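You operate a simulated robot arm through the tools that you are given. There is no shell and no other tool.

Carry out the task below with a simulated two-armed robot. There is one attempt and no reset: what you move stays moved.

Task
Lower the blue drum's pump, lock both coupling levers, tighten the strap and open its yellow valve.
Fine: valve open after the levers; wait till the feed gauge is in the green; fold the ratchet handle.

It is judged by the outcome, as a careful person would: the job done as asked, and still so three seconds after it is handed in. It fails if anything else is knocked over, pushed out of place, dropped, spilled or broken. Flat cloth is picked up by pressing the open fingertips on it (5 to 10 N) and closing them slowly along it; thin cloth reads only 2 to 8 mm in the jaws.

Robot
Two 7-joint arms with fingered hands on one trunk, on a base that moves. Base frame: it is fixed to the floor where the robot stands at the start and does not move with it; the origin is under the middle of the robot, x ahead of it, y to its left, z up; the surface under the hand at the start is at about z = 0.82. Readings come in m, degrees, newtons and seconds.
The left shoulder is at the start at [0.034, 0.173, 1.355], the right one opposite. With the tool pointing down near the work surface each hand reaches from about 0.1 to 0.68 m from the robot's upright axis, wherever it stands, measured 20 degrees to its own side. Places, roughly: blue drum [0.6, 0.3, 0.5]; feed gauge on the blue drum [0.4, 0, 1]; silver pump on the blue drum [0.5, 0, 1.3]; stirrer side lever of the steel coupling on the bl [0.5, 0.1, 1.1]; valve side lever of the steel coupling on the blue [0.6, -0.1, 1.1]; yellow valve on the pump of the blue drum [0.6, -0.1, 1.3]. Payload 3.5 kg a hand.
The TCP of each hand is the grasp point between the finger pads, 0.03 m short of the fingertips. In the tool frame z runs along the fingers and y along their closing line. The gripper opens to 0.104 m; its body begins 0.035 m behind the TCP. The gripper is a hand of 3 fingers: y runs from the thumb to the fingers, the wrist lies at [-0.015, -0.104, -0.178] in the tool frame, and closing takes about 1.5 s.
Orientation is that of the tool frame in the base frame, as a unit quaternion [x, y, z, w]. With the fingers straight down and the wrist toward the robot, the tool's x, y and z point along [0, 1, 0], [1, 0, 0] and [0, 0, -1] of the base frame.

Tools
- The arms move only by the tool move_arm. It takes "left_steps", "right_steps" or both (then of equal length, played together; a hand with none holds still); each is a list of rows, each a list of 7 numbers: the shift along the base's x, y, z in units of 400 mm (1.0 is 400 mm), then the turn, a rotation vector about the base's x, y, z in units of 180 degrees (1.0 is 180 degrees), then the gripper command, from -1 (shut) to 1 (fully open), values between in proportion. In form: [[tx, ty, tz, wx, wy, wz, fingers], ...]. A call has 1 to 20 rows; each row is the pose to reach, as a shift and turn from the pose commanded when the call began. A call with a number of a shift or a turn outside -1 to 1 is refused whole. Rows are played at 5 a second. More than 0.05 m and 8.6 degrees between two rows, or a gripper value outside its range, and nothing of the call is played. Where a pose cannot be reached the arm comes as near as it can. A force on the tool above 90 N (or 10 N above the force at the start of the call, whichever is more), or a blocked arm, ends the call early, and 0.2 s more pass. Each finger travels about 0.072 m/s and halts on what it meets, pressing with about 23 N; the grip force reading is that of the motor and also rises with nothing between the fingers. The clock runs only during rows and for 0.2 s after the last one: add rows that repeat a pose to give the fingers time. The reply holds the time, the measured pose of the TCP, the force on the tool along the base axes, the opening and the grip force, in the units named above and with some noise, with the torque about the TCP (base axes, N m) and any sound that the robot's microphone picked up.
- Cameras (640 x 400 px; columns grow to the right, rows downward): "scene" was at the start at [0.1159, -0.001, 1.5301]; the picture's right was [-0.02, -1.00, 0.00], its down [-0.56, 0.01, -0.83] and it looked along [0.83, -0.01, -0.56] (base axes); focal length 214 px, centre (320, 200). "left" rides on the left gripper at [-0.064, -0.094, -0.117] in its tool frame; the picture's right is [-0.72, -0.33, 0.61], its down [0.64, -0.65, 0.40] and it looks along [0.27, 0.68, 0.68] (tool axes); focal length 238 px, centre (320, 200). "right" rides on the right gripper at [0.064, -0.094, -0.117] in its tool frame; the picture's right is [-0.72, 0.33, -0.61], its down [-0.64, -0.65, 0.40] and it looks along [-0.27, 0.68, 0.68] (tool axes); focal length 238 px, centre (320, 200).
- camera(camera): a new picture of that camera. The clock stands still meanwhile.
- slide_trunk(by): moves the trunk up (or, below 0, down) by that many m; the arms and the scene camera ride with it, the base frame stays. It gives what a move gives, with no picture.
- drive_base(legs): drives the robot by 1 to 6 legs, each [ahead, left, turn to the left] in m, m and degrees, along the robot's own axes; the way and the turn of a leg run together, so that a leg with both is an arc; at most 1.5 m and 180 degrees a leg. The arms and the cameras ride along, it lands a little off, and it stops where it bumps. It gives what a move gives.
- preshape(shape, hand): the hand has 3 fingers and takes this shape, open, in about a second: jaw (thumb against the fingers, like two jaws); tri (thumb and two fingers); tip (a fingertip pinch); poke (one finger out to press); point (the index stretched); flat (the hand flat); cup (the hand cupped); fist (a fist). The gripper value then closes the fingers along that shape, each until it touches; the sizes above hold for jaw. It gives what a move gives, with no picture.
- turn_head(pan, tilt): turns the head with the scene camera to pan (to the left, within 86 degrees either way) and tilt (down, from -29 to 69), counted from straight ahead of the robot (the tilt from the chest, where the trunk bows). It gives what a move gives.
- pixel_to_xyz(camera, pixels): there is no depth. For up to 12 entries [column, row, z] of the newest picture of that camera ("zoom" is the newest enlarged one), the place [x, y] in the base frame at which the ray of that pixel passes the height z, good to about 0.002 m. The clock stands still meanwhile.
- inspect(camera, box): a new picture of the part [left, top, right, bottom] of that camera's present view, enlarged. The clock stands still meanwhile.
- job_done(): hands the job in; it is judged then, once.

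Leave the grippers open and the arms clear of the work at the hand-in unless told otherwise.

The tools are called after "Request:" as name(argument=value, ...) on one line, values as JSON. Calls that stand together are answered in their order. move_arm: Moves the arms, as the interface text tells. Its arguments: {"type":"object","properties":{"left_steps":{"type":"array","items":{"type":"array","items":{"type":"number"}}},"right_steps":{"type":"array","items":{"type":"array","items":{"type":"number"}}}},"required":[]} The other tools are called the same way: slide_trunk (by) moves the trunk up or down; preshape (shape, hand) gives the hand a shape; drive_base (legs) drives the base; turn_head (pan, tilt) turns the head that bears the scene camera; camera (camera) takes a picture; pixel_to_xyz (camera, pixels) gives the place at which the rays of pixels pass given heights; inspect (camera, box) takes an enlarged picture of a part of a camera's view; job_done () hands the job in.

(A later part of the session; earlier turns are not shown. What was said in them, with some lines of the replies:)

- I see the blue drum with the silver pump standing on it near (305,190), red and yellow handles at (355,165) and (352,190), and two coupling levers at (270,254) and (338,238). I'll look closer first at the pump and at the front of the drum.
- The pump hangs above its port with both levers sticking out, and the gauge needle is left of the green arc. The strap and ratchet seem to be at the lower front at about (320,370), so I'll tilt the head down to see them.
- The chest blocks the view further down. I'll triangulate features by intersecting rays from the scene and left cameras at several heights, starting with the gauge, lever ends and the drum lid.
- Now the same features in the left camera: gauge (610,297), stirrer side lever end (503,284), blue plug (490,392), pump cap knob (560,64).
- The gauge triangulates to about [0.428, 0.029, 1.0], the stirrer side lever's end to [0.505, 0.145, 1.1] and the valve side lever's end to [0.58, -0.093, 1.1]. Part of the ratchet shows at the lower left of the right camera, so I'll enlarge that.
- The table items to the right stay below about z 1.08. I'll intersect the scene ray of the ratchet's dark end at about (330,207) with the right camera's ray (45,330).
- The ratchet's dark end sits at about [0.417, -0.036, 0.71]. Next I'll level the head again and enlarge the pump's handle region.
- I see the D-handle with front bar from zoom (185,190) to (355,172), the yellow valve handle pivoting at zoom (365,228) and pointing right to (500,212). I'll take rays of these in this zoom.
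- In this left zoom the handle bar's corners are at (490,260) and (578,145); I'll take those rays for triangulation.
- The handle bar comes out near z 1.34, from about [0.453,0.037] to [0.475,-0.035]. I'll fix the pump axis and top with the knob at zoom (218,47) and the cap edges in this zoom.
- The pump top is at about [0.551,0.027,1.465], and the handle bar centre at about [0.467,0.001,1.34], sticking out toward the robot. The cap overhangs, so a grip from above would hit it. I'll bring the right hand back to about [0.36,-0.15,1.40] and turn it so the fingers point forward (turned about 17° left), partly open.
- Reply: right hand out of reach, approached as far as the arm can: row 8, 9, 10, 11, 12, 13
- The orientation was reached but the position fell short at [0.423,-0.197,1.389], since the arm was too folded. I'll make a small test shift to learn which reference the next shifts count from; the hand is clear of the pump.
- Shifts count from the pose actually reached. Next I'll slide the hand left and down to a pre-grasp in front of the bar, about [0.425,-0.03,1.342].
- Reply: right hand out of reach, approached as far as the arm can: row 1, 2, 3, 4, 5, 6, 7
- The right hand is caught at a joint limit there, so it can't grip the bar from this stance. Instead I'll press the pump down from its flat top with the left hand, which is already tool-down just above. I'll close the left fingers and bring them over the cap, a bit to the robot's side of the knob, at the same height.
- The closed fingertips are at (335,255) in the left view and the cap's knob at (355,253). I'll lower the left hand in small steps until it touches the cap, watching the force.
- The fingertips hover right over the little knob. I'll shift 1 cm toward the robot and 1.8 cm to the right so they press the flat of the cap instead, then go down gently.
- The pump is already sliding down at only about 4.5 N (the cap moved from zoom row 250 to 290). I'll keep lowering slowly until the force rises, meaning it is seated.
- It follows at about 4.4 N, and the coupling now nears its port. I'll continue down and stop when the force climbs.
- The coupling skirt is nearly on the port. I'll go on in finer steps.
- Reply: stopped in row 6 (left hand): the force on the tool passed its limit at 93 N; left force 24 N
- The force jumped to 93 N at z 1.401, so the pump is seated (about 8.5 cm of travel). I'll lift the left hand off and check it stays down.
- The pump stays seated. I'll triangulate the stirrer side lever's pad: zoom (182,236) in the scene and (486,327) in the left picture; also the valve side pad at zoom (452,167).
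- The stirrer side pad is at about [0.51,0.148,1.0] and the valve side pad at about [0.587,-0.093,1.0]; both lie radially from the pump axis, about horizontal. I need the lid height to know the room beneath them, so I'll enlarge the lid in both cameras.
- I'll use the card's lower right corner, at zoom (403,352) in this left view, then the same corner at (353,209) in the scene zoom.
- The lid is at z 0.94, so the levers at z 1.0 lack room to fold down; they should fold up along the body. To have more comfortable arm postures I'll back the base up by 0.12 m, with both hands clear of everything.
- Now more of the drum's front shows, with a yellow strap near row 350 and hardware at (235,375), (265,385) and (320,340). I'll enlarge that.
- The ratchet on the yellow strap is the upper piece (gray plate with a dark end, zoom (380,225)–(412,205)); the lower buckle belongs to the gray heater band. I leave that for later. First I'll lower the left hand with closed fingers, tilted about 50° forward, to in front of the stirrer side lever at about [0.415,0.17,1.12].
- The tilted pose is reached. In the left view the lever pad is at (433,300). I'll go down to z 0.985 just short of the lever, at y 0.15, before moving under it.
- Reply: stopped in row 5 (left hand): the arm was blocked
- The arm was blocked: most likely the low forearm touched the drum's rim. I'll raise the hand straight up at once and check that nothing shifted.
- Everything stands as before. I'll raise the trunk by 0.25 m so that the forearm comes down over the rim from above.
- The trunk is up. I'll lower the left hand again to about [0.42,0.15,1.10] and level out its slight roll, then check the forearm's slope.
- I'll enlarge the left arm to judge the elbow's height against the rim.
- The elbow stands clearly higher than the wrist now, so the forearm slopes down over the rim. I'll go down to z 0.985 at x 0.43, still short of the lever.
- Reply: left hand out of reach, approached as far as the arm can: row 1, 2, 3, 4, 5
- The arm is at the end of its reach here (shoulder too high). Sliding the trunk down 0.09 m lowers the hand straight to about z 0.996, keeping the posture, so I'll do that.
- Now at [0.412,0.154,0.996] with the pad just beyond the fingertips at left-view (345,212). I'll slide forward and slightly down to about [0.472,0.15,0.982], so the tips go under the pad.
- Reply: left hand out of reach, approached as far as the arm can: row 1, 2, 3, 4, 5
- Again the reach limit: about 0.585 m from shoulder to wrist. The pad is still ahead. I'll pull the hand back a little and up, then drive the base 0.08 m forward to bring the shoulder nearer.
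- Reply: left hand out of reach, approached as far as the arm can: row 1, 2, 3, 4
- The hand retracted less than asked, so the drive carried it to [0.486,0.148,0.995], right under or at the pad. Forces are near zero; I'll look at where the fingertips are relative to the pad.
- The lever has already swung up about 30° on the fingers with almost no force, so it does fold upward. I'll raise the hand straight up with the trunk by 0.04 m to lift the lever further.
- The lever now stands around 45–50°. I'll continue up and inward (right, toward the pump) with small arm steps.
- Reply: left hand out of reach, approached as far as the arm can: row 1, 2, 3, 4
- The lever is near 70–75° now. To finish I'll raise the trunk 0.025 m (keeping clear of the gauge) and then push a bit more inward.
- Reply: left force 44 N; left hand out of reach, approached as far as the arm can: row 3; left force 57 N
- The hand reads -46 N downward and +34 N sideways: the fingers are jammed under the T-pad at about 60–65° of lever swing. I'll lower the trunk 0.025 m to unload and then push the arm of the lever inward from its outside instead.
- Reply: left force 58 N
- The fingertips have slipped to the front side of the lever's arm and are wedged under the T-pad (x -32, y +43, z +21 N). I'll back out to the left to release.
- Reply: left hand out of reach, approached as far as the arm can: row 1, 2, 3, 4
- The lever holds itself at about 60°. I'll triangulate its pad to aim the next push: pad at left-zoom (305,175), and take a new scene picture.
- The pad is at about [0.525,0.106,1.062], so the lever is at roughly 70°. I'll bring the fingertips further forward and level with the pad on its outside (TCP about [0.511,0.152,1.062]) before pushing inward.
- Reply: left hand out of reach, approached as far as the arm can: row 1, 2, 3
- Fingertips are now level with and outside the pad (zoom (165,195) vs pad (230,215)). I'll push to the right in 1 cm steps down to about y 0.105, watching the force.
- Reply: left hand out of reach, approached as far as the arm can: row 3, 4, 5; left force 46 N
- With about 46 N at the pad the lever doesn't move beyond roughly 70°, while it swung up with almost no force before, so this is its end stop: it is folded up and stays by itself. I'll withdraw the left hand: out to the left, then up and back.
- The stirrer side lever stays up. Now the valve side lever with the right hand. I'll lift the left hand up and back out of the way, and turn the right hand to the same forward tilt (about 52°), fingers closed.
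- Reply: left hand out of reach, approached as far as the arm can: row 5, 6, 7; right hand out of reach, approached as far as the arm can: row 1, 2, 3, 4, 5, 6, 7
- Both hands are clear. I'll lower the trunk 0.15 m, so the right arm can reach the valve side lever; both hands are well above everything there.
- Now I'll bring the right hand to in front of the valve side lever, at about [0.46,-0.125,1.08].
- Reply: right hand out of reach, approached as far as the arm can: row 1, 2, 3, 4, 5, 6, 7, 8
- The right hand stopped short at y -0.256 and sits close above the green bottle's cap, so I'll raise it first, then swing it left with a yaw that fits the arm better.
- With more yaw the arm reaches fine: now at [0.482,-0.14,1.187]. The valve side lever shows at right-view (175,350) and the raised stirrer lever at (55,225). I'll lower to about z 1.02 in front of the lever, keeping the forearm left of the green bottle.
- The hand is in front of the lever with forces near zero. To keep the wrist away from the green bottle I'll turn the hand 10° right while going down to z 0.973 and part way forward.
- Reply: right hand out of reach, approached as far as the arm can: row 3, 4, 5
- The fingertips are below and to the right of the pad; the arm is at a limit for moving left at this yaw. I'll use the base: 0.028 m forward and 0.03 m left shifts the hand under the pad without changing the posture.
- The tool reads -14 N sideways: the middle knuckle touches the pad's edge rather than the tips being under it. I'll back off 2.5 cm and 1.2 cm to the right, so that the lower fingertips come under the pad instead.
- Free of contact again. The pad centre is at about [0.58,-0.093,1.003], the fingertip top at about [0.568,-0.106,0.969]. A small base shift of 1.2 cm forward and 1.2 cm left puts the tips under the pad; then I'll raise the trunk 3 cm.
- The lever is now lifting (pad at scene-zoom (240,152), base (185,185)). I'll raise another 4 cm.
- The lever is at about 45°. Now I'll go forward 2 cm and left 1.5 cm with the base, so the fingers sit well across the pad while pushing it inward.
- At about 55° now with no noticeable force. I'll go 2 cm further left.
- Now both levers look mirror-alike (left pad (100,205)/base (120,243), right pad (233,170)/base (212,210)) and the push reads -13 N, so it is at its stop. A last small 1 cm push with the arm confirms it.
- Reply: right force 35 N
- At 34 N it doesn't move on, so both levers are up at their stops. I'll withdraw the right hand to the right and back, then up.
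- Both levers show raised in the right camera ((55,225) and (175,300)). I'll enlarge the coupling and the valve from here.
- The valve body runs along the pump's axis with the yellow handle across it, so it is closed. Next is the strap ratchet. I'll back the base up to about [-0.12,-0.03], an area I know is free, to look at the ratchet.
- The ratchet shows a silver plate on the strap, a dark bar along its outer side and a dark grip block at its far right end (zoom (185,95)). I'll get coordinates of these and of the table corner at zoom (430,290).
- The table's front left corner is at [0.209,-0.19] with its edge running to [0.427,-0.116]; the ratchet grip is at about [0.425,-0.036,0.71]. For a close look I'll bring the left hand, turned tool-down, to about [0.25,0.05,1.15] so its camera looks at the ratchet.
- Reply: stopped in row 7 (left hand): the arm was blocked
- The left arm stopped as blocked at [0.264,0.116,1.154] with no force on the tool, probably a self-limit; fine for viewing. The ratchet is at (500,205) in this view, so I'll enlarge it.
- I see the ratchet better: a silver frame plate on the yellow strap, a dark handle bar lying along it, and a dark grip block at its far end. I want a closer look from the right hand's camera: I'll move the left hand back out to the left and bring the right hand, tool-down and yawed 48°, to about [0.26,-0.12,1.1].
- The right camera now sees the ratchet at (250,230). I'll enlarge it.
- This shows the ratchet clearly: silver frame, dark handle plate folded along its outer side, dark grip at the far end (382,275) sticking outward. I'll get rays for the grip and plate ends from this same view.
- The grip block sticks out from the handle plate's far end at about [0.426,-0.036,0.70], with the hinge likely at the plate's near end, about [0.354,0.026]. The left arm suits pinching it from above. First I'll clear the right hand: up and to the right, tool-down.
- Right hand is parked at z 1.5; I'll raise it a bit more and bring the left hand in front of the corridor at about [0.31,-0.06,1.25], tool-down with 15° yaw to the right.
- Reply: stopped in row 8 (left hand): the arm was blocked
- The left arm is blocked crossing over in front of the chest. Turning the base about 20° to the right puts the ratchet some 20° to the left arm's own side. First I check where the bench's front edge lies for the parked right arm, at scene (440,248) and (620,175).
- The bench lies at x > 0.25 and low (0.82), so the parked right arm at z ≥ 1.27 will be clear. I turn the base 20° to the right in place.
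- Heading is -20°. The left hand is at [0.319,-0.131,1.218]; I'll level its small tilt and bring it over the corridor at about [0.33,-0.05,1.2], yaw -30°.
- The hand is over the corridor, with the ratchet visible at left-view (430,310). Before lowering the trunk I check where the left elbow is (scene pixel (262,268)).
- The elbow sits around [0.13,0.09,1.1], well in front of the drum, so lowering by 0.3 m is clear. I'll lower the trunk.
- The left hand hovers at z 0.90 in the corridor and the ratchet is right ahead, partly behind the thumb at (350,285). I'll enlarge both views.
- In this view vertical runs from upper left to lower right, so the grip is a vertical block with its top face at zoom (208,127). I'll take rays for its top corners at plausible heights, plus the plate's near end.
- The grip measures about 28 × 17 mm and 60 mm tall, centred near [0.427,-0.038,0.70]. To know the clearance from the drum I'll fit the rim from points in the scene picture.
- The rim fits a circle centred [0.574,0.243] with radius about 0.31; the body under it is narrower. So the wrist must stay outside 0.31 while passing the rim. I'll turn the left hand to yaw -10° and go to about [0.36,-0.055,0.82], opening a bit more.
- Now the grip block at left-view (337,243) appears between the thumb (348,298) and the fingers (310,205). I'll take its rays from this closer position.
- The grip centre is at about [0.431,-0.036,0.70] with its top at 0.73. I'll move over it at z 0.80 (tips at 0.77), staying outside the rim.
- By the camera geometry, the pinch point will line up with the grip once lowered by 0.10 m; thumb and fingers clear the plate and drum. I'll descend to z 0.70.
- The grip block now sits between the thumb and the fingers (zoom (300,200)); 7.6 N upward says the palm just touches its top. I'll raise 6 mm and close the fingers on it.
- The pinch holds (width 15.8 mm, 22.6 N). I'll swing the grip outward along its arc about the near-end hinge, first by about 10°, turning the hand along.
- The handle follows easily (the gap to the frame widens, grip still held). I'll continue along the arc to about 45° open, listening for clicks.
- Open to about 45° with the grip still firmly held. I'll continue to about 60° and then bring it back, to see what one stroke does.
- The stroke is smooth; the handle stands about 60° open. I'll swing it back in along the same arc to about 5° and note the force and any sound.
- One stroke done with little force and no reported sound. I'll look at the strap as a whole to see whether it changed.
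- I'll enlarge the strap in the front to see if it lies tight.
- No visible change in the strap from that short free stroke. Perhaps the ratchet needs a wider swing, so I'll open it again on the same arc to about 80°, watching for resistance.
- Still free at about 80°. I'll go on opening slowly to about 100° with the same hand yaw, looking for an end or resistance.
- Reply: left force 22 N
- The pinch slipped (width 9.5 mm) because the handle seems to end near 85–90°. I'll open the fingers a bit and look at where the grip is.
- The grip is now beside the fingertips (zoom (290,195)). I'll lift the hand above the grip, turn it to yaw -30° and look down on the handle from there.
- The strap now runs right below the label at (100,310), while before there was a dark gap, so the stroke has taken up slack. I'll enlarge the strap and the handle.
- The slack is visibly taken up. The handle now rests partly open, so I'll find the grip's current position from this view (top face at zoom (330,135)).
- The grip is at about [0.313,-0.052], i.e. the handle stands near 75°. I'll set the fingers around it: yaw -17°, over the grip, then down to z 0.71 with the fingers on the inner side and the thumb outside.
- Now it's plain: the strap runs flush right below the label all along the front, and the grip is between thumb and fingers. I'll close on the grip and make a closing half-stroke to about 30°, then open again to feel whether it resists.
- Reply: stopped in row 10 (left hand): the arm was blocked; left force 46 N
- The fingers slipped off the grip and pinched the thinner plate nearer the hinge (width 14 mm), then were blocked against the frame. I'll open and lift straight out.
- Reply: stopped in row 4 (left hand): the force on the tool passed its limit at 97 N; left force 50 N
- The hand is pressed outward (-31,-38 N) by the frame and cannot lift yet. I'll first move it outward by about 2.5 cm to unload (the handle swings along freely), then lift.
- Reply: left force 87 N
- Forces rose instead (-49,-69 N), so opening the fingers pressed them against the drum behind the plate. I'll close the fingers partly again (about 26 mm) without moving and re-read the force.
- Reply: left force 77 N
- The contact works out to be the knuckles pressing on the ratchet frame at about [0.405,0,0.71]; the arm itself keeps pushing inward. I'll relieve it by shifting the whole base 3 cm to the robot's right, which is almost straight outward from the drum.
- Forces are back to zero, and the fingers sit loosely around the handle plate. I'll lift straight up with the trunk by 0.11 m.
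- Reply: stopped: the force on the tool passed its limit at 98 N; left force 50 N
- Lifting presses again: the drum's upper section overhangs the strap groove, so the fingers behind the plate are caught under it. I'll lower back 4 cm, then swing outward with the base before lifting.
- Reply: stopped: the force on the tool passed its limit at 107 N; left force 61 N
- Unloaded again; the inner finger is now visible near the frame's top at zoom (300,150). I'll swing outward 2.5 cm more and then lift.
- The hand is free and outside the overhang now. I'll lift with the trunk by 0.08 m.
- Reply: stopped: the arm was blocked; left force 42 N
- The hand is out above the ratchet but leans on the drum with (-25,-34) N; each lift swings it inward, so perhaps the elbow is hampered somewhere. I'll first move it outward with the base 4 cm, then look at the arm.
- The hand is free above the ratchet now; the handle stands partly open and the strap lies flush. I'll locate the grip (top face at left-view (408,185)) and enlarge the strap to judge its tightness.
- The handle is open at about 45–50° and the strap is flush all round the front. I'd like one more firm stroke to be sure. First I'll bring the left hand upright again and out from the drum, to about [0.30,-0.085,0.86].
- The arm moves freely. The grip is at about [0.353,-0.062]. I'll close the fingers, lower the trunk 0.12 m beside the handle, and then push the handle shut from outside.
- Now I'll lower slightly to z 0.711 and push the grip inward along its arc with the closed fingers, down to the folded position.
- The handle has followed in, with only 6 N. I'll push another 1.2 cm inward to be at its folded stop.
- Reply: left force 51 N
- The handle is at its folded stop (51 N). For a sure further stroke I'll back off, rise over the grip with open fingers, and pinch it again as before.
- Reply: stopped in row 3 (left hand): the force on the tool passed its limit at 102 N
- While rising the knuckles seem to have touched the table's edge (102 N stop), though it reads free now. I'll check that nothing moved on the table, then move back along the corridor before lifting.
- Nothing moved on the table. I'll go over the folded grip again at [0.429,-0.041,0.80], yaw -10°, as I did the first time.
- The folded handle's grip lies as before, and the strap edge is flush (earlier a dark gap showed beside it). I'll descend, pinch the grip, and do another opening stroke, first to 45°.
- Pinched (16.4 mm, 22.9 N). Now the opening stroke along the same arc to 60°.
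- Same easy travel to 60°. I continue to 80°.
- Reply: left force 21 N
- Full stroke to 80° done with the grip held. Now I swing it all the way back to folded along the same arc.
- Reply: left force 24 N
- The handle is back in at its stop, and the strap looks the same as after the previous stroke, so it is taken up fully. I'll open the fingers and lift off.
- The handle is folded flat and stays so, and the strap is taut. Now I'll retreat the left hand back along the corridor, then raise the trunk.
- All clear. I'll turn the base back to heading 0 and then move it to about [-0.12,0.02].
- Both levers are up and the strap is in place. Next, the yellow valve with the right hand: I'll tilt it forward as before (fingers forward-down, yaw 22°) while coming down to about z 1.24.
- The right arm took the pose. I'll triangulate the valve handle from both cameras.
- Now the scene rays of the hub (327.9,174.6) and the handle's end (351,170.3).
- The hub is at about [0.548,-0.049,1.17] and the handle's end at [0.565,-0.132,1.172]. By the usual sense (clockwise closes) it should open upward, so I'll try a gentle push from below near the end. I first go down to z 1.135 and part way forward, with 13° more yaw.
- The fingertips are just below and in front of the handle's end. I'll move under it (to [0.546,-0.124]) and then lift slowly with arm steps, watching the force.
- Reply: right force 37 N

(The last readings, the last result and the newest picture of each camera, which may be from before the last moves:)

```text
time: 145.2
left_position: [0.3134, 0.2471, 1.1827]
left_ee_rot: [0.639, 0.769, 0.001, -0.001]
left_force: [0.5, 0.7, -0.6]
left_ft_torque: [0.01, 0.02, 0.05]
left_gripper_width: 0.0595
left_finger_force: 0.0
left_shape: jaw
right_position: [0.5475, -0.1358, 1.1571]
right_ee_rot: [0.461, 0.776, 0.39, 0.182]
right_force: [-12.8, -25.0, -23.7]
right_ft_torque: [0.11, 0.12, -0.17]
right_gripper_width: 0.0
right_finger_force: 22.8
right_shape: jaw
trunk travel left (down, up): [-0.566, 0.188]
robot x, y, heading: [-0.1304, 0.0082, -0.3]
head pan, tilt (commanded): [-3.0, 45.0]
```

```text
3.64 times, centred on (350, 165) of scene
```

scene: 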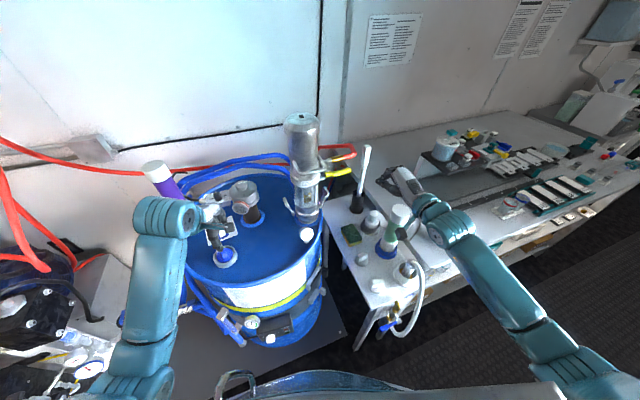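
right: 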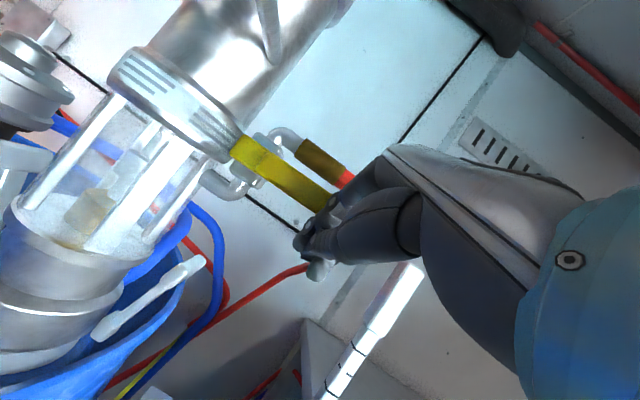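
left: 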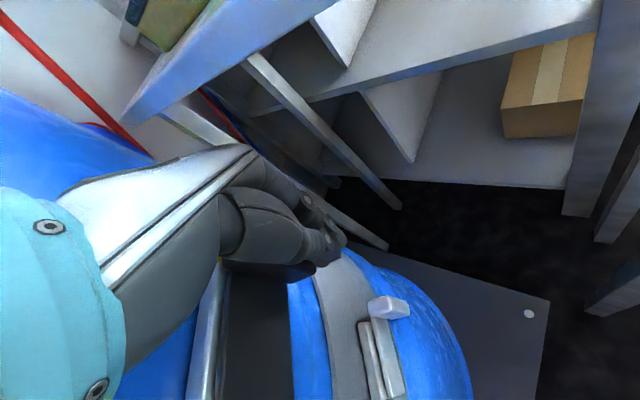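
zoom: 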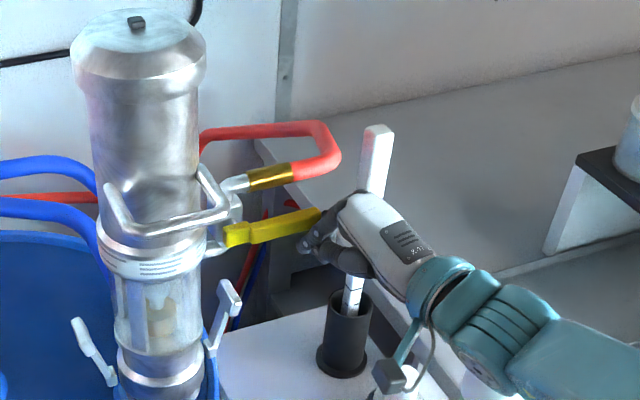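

Pushing up with about 24 N the handle doesn't move, so that's likely its stop. I'll go around its end to above and try pressing down instead.

Request:
move_arm(right_steps=[[-0.01, -0.03, -0.04, 0, 0, 0, -1], [-0.05, -0.1, -0.04, 0, 0, 0, -1], [-0.06, -0.12, 0.05, 0, 0, 0, -1], [-0.06, -0.12, 0.13, 0, 0, 0, -1], [-0.06, -0.1, 0.2, 0, 0, 0, -1], [-0.03, -0.04, 0.21, 0, 0, 0, -1], [-0.005, 0.02, 0.21, 0, 0, 0, -1], [-0.005, 0.02, 0.21, 0, 0, 0, -1]])

Request:
camera(camera="right")

Request:
inspect(camera="scene", box=[270, 110, 430, 220])

```text
time: 147.1
left_position: [0.3123, 0.2503, 1.1829]
left_ee_rot: [0.639, 0.769, -0.001, -0.001]
left_force: [0.4, 0.5, 0.6]
left_ft_torque: [0.0, -0.01, 0.04]
left_gripper_width: 0.0597
left_finger_force: 0.1
left_shape: jaw
right_position: [0.5451, -0.119, 1.2501]
right_ee_rot: [0.455, 0.776, 0.397, 0.183]
right_force: [-0.6, 0.7, 0.1]
right_ft_torque: [0.01, 0.01, 0.01]
right_gripper_width: 0.0002
right_finger_force: 23.2
right_shape: jaw
trunk travel left (down, up): [-0.566, 0.188]
robot x, y, heading: [-0.1291, 0.0139, -0.2]
head pan, tilt (commanded): [-3.0, 45.0]
```

```text
taken
```

right: 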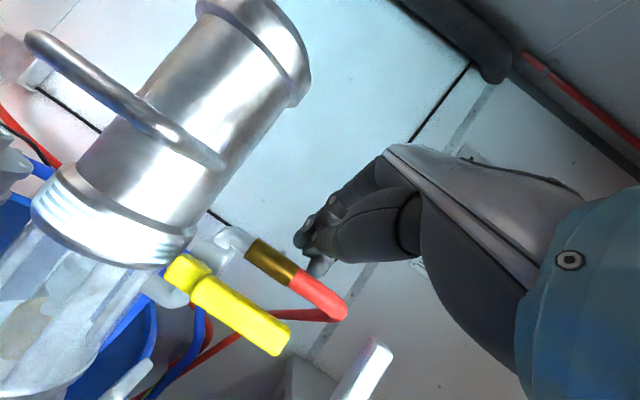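

```text
3.64 times, centred on (350, 165) of scene
```

zoom: 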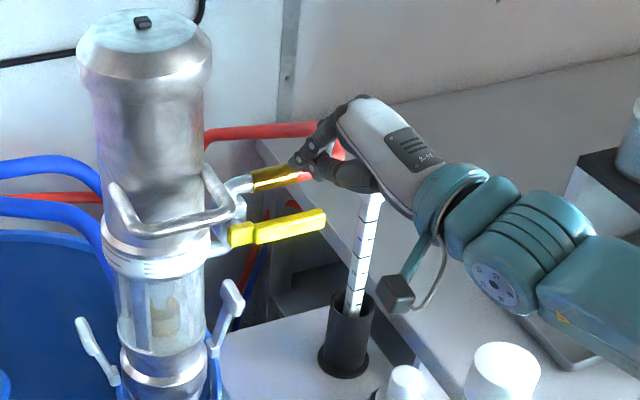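

The fingers are above the handle now; the hose ferrule is near, so I check its position first: right view (268,260), scene (337.6,158.4).

Request:
pixel_to_xyz(camera="right", pixels=[[268, 260, 1.18], [268, 260, 1.2], [268, 260, 1.22], [320, 292, 1.18], [320, 292, 1.2], [320, 292, 1.22], [270, 335, 1.15], [270, 335, 1.17]])

Request:
camera(camera="scene")

Request:
pixel_to_xyz(camera="scene", pixels=[[337.6, 158.4, 1.18], [337.6, 158.4, 1.2], [337.6, 158.4, 1.22], [349, 170.5, 1.15], [349, 170.5, 1.17]])

```text
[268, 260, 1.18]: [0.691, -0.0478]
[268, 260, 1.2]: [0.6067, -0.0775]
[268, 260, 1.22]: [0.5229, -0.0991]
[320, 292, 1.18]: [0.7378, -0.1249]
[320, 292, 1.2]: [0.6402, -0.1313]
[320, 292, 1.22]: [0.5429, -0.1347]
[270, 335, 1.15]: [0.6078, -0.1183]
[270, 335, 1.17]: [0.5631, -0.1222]
```

```text
taken
```

scene: 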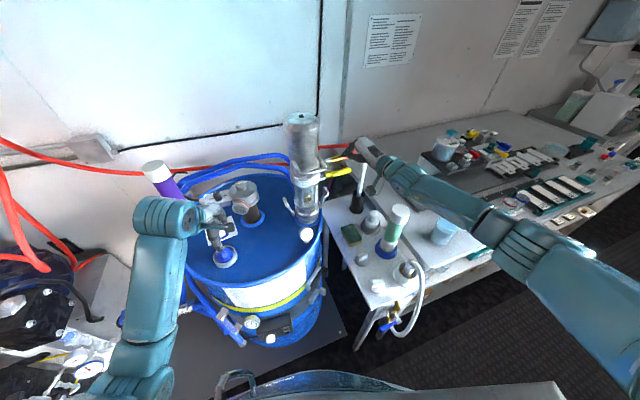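

```text
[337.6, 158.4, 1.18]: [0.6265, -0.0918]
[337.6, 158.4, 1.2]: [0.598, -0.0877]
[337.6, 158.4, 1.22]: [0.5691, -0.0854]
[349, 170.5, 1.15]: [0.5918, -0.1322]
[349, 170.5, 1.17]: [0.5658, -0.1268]
```

The ferrule is at about [0.597,-0.085,1.203], just behind the handle, so I'll shift 1 cm back and to the right and then press down slowly on the handle's end.

Request:
move_arm(right_steps=[[-0.025, -0.025, 0.0, 0, 0, 0, -1], [-0.025, -0.025, -0.04, 0, 0, 0, -1], [-0.025, -0.025, -0.08, 0, 0, 0, -1], [-0.025, -0.025, -0.11, 0, 0, 0, -1], [-0.025, -0.025, -0.135, 0, 0, 0, -1], [-0.025, -0.025, -0.16, 0, 0, 0, -1]])

Request:
camera(camera="right")

Request:
inspect(camera="scene", box=[270, 110, 430, 220])

```text
time: 148.4
left_position: [0.313, 0.251, 1.1821]
left_ee_rot: [0.639, 0.769, -0.001, 0.0]
left_force: [0.0, 0.0, 0.1]
left_ft_torque: [-0.03, -0.01, 0.05]
left_gripper_width: 0.0596
left_finger_force: 0.0
left_shape: jaw
right_position: [0.5346, -0.1266, 1.1829]
right_ee_rot: [0.454, 0.776, 0.397, 0.183]
right_force: [0.6, -0.2, 0.4]
right_ft_torque: [-0.02, 0.0, 0.01]
right_gripper_width: 0.0
right_finger_force: 22.9
right_shape: jaw
trunk travel left (down, up): [-0.566, 0.188]
robot x, y, heading: [-0.1328, 0.0135, 0.0]
head pan, tilt (commanded): [-3.0, 45.0]
```

```text
taken
```

right: 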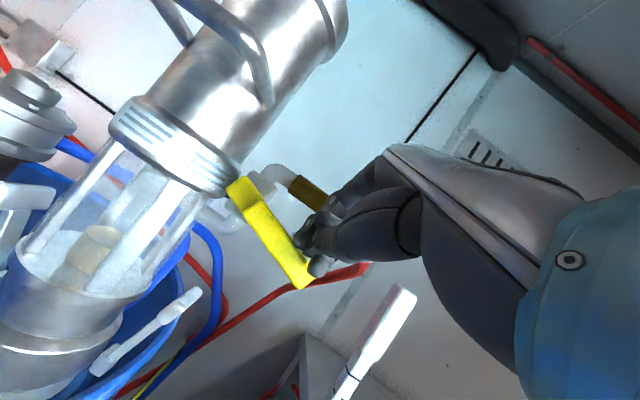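

```text
3.64 times, centred on (350, 165) of scene
```

zoom: 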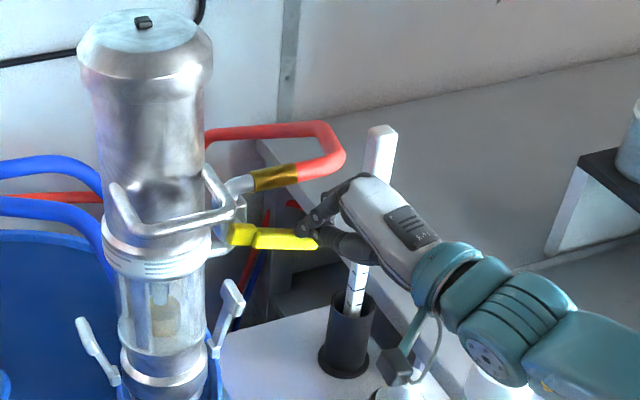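

The handle swings down easily (now about 20° below level, almost no force), so it opens downward. I'll follow the arc down to about 60° and look again.

Request:
move_arm(right_steps=[[-0.001, 0.006, -0.024, 0, 0, 0, -1], [-0.002, 0.012, -0.048, 0, 0, 0, -1], [-0.0035, 0.0178, -0.0725, 0, 0, 0, -1], [-0.006, 0.029, -0.092, 0, 0, 0, -1], [-0.0088, 0.0425, -0.11, 0, 0, 0, -1]])

Request:
camera(camera="right")

Request:
inspect(camera="scene", box=[270, 110, 430, 220])

```text
time: 149.7
left_position: [0.3122, 0.2509, 1.1814]
left_ee_rot: [0.639, 0.769, -0.001, 0.0]
left_force: [0.3, 0.3, 0.7]
left_ft_torque: [0.01, 0.02, 0.0]
left_gripper_width: 0.0594
left_finger_force: 0.1
left_shape: jaw
right_position: [0.5298, -0.1091, 1.1412]
right_ee_rot: [0.455, 0.776, 0.398, 0.183]
right_force: [-0.3, 0.0, -0.5]
right_ft_torque: [0.01, 0.0, -0.02]
right_gripper_width: 0.0001
right_finger_force: 22.3
right_shape: jaw
trunk travel left (down, up): [-0.566, 0.188]
robot x, y, heading: [-0.1344, 0.0127, -0.1]
head pan, tilt (commanded): [-3.0, 45.0]
```

```text
taken
```

right: 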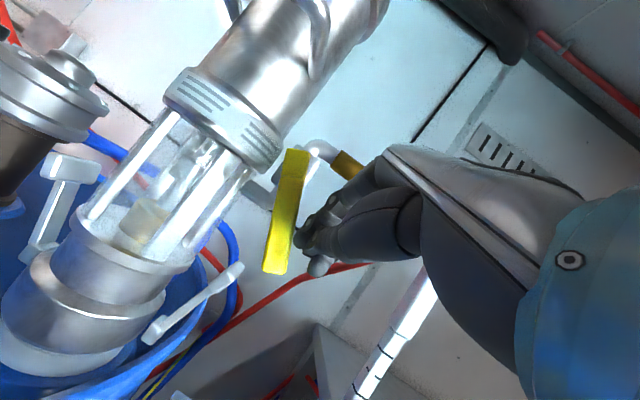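

```text
3.64 times, centred on (350, 165) of scene
```

zoom: 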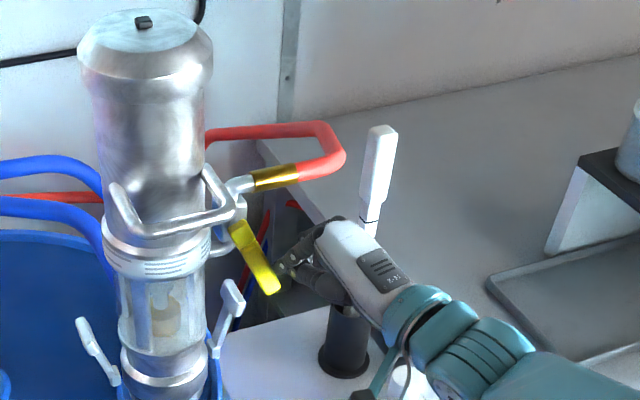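

About 60° down now, moving freely. I'll continue to vertical.

Request:
move_arm(right_steps=[[-0.003, 0.017, -0.016, 0, 0, 0, -1], [-0.0067, 0.034, -0.03, 0, 0, 0, -1], [-0.011, 0.055, -0.041, 0, 0, 0, -1], [-0.015, 0.074, -0.05, 0, 0, 0, -1], [-0.0177, 0.0875, -0.054, 0, 0, 0, -1]])

Request:
camera(camera="right")

Request:
inspect(camera="scene", box=[270, 110, 430, 220])

```text
time: 150.8
left_position: [0.3132, 0.2477, 1.182]
left_ee_rot: [0.64, 0.768, 0.001, -0.001]
left_force: [0.6, -0.8, -0.1]
left_ft_torque: [-0.03, 0.01, 0.02]
left_gripper_width: 0.0594
left_finger_force: 0.0
left_shape: jaw
right_position: [0.5246, -0.0845, 1.1201]
right_ee_rot: [0.459, 0.773, 0.396, 0.186]
right_force: [6.6, -24.5, 7.0]
right_ft_torque: [-0.14, -0.23, -0.59]
right_gripper_width: 0.0
right_finger_force: 22.1
right_shape: jaw
trunk travel left (down, up): [-0.566, 0.188]
robot x, y, heading: [-0.1284, 0.0141, 0.0]
head pan, tilt (commanded): [-3.0, 45.0]
```

```text
taken
```

right: 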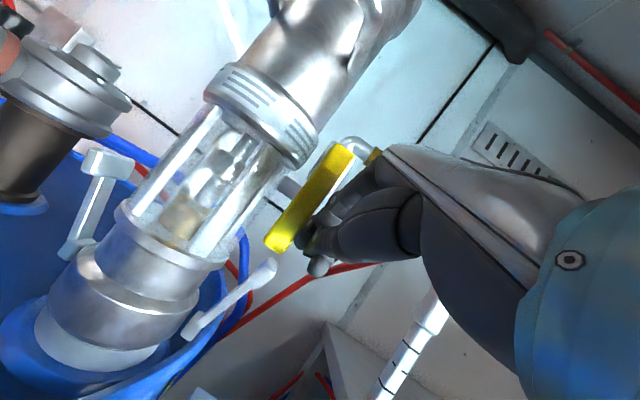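

```text
3.64 times, centred on (350, 165) of scene
```

zoom: 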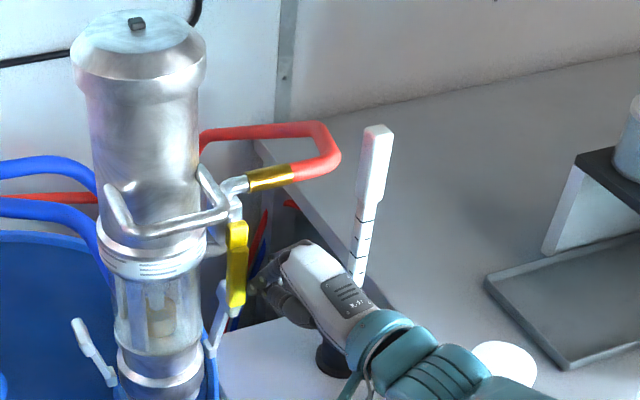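

The handle now hangs parallel to the pump's axis and the push reads 25 N at its stop, so the valve is open. I'll withdraw the right hand to the right and back, opening the fingers once clear.

Request:
move_arm(right_steps=[[-0.01, -0.05, 0.0, 0, 0, 0, -1], [-0.03, -0.1, 0.02, 0, 0, 0, -1], [-0.1, -0.14, 0.06, 0, 0, 0, -1], [-0.18, -0.18, 0.12, 0, 0, 0, -1], [-0.26, -0.22, 0.2, 0, 0, 0, -1], [-0.3, -0.24, 0.28, 0, 0, 0, -0.5], [-0.32, -0.24, 0.36, 0, 0, 0, 0.2], [-0.32, -0.24, 0.42, 0, 0, 0, 1]])

Request:
inspect(camera="scene", box=[250, 110, 370, 260])

Request:
inspect(camera="scene", box=[285, 215, 325, 255])

```text
time: 152.7
left_position: [0.3113, 0.2509, 1.1817]
left_ee_rot: [0.64, 0.769, -0.001, 0.0]
left_force: [0.4, -0.1, 0.3]
left_ft_torque: [0.02, -0.01, 0.01]
left_gripper_width: 0.0595
left_finger_force: 0.0
left_shape: jaw
right_position: [0.3993, -0.1715, 1.2887]
right_ee_rot: [0.455, 0.776, 0.397, 0.183]
right_force: [0.3, 0.4, -0.5]
right_ft_torque: [0.02, 0.03, -0.01]
right_gripper_width: 0.0739
right_finger_force: 0.1
right_shape: jaw
trunk travel left (down, up): [-0.566, 0.188]
robot x, y, heading: [-0.1311, 0.0135, -0.3]
head pan, tilt (commanded): [-3.0, 45.0]
```

```text
2.67 times, centred on (310, 185) of scene
```

zoom: 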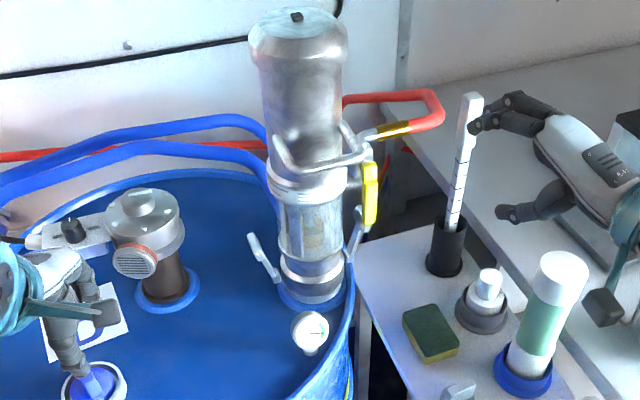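

```text
10.00 times, centred on (305, 235) of scene
```

zoom: 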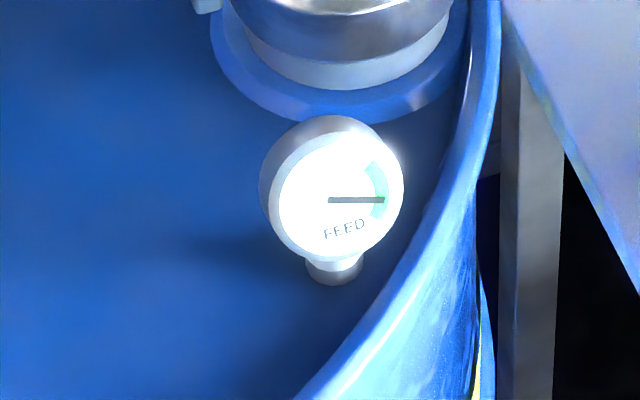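

The feed gauge's needle has moved to the green arc (pointing right at zoom (385,200)). I'll clear both arms further up and back with open grippers, which also gives it time to settle.

Request:
move_arm(left_steps=[[0, 0, 0.08, 0, 0, 0, 0.5], [0, 0, 0.17, 0, 0, 0, 1], [-0.03, 0.02, 0.26, 0, 0, 0, 1], [-0.06, 0.04, 0.35, 0, 0, 0, 1], [-0.08, 0.06, 0.44, 0, 0, 0, 1], [-0.08, 0.06, 0.5, 0, 0, 0, 1], [-0.08, 0.06, 0.5, 0, 0, 0, 1], [-0.08, 0.06, 0.5, 0, 0, 0, 1]], right_steps=[[0, -0.02, 0.06, 0, 0, 0, 1], [-0.01, -0.05, 0.12, 0, 0, 0, 1], [-0.02, -0.08, 0.2, 0, 0, 0, 1], [-0.03, -0.1, 0.28, 0, 0, 0, 1], [-0.04, -0.12, 0.34, 0, 0, 0, 1], [-0.04, -0.14, 0.4, 0, 0, 0, 1], [-0.04, -0.14, 0.4, 0, 0, 0, 1], [-0.04, -0.14, 0.4, 0, 0, 0, 1]])

Request:
camera(camera="scene")

Request:
inspect(camera="scene", box=[285, 215, 325, 255])

Request:
inspect(camera="scene", box=[200, 230, 350, 350])

```text
time: 154.4
left_position: [0.2799, 0.2758, 1.3824]
left_ee_rot: [0.639, 0.769, -0.002, 0.0]
left_force: [-1.0, 0.2, -0.1]
left_ft_torque: [-0.02, -0.02, -0.03]
left_gripper_width: 0.1037
left_finger_force: 0.0
left_shape: jaw
right_position: [0.383, -0.2267, 1.4492]
right_ee_rot: [0.455, 0.776, 0.397, 0.184]
right_force: [0.4, 0.4, 0.0]
right_ft_torque: [-0.04, 0.03, 0.02]
right_gripper_width: 0.1037
right_finger_force: 0.2
right_shape: jaw
trunk travel left (down, up): [-0.566, 0.188]
robot x, y, heading: [-0.1305, 0.009, -0.0]
head pan, tilt (commanded): [-3.0, 45.0]
```

```text
taken
```

scene: 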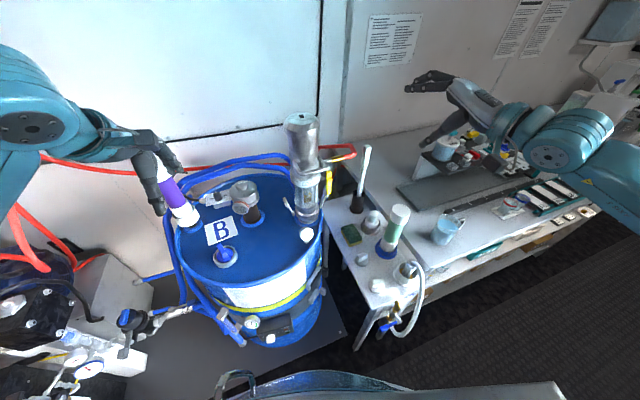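

```text
10.00 times, centred on (305, 235) of scene
```

zoom: 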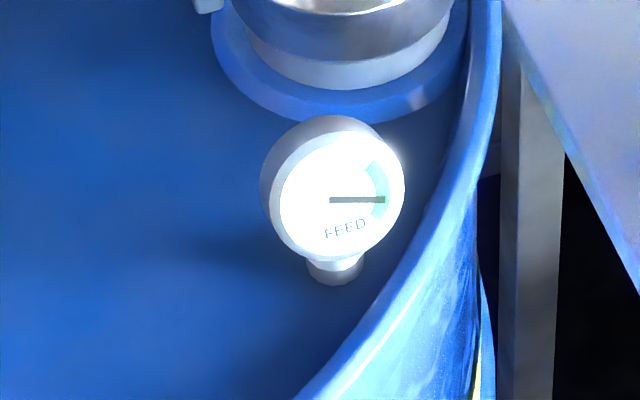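

```text
3.33 times, centred on (275, 290) of scene
```

zoom: 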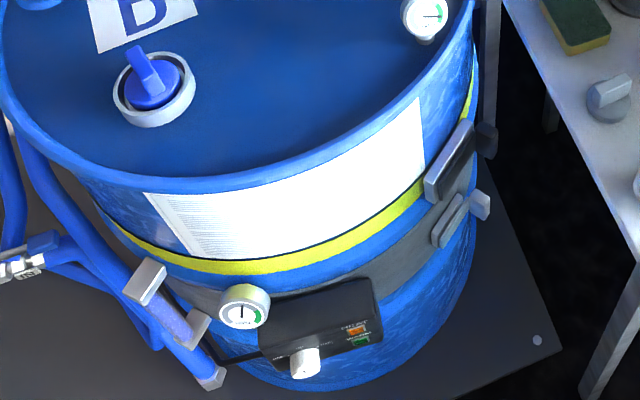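

The gauge needle is steady in the green, the handle lies along the frame and the strap is straight under the label. I'll enlarge the ratchet and the coupling once more for a final check.

Request:
inspect(camera="scene", box=[290, 260, 340, 310])

Request:
inspect(camera="scene", box=[275, 150, 345, 240])

Request:
inspect(camera="scene", box=[200, 270, 320, 340])

```text
8.00 times, centred on (315, 285) of scene
```

zoom: 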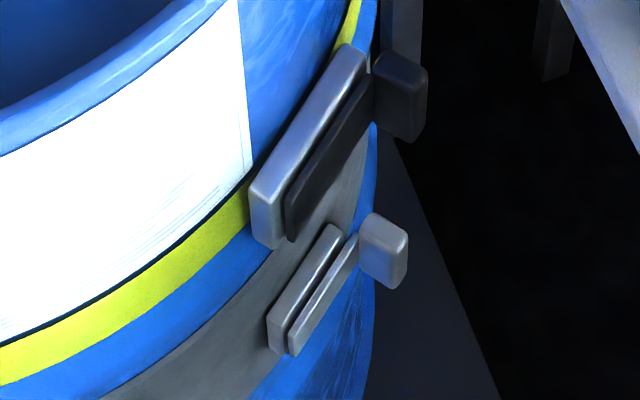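

```text
4.44 times, centred on (310, 195) of scene
```

zoom: 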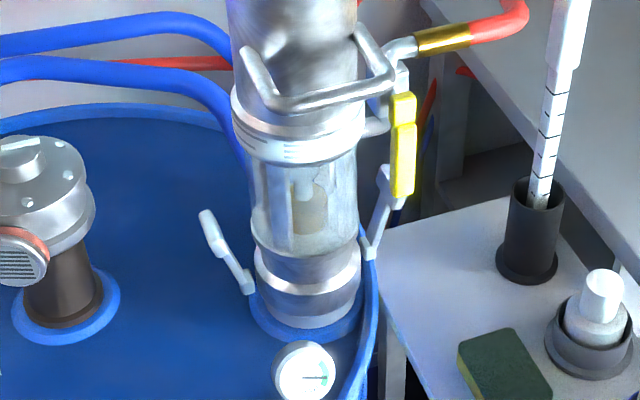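

```text
5.33 times, centred on (260, 305) of scene
```

zoom: 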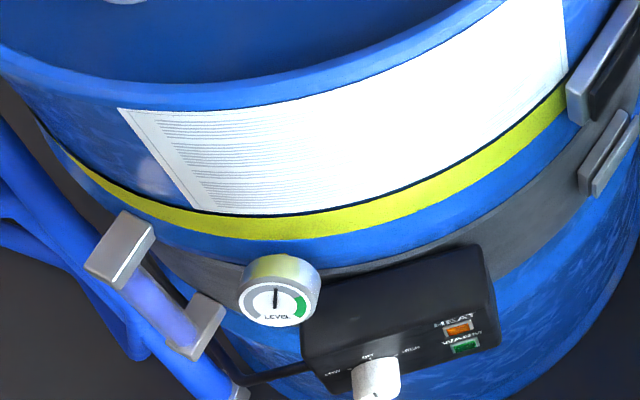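

All is in order: the pump is seated, both levers are folded up at their stops, and the strap is taut with its handle folded. The yellow valve is open, the feed gauge is steady in the green, and nothing else was disturbed. Both grippers are open and the arms are clear, so I hand the job in.

Request:
job_done()

```text
The job is handed in.
```

I've handed the job in. I haven't seen a verdict yet, but this is how everything stood in the last pictures:

- **Pump:** lowered about 8.5 cm until it seated, and it stayed down on its own.
- **Coupling levers:** both are folded up at their stops, about 70° from level. Pushing with 35 to 45 N moved them no further. I took that as locked, but nothing clicked to confirm it.
- **Strap:** I worked the ratchet through two wide strokes and a shorter first one. The slack is gone, and the strap now lies flush under the label; the last stroke made no visible difference. The handle is folded flat against its frame. I judged tightness by eye, as the ratchet gave no reading or sound.
- **Yellow valve:** opened after the levers. It turned downward and now hangs parallel to the pump.
- **Feed gauge:** the needle is in the green and steady.

While working on the strap, the left hand jammed briefly behind the ratchet handle and also knocked the edge of the small table. Each time the robot stopped at about 100 N. I checked afterwards and nothing had moved or fallen.

Both grippers are open and the arms are clear of the work.
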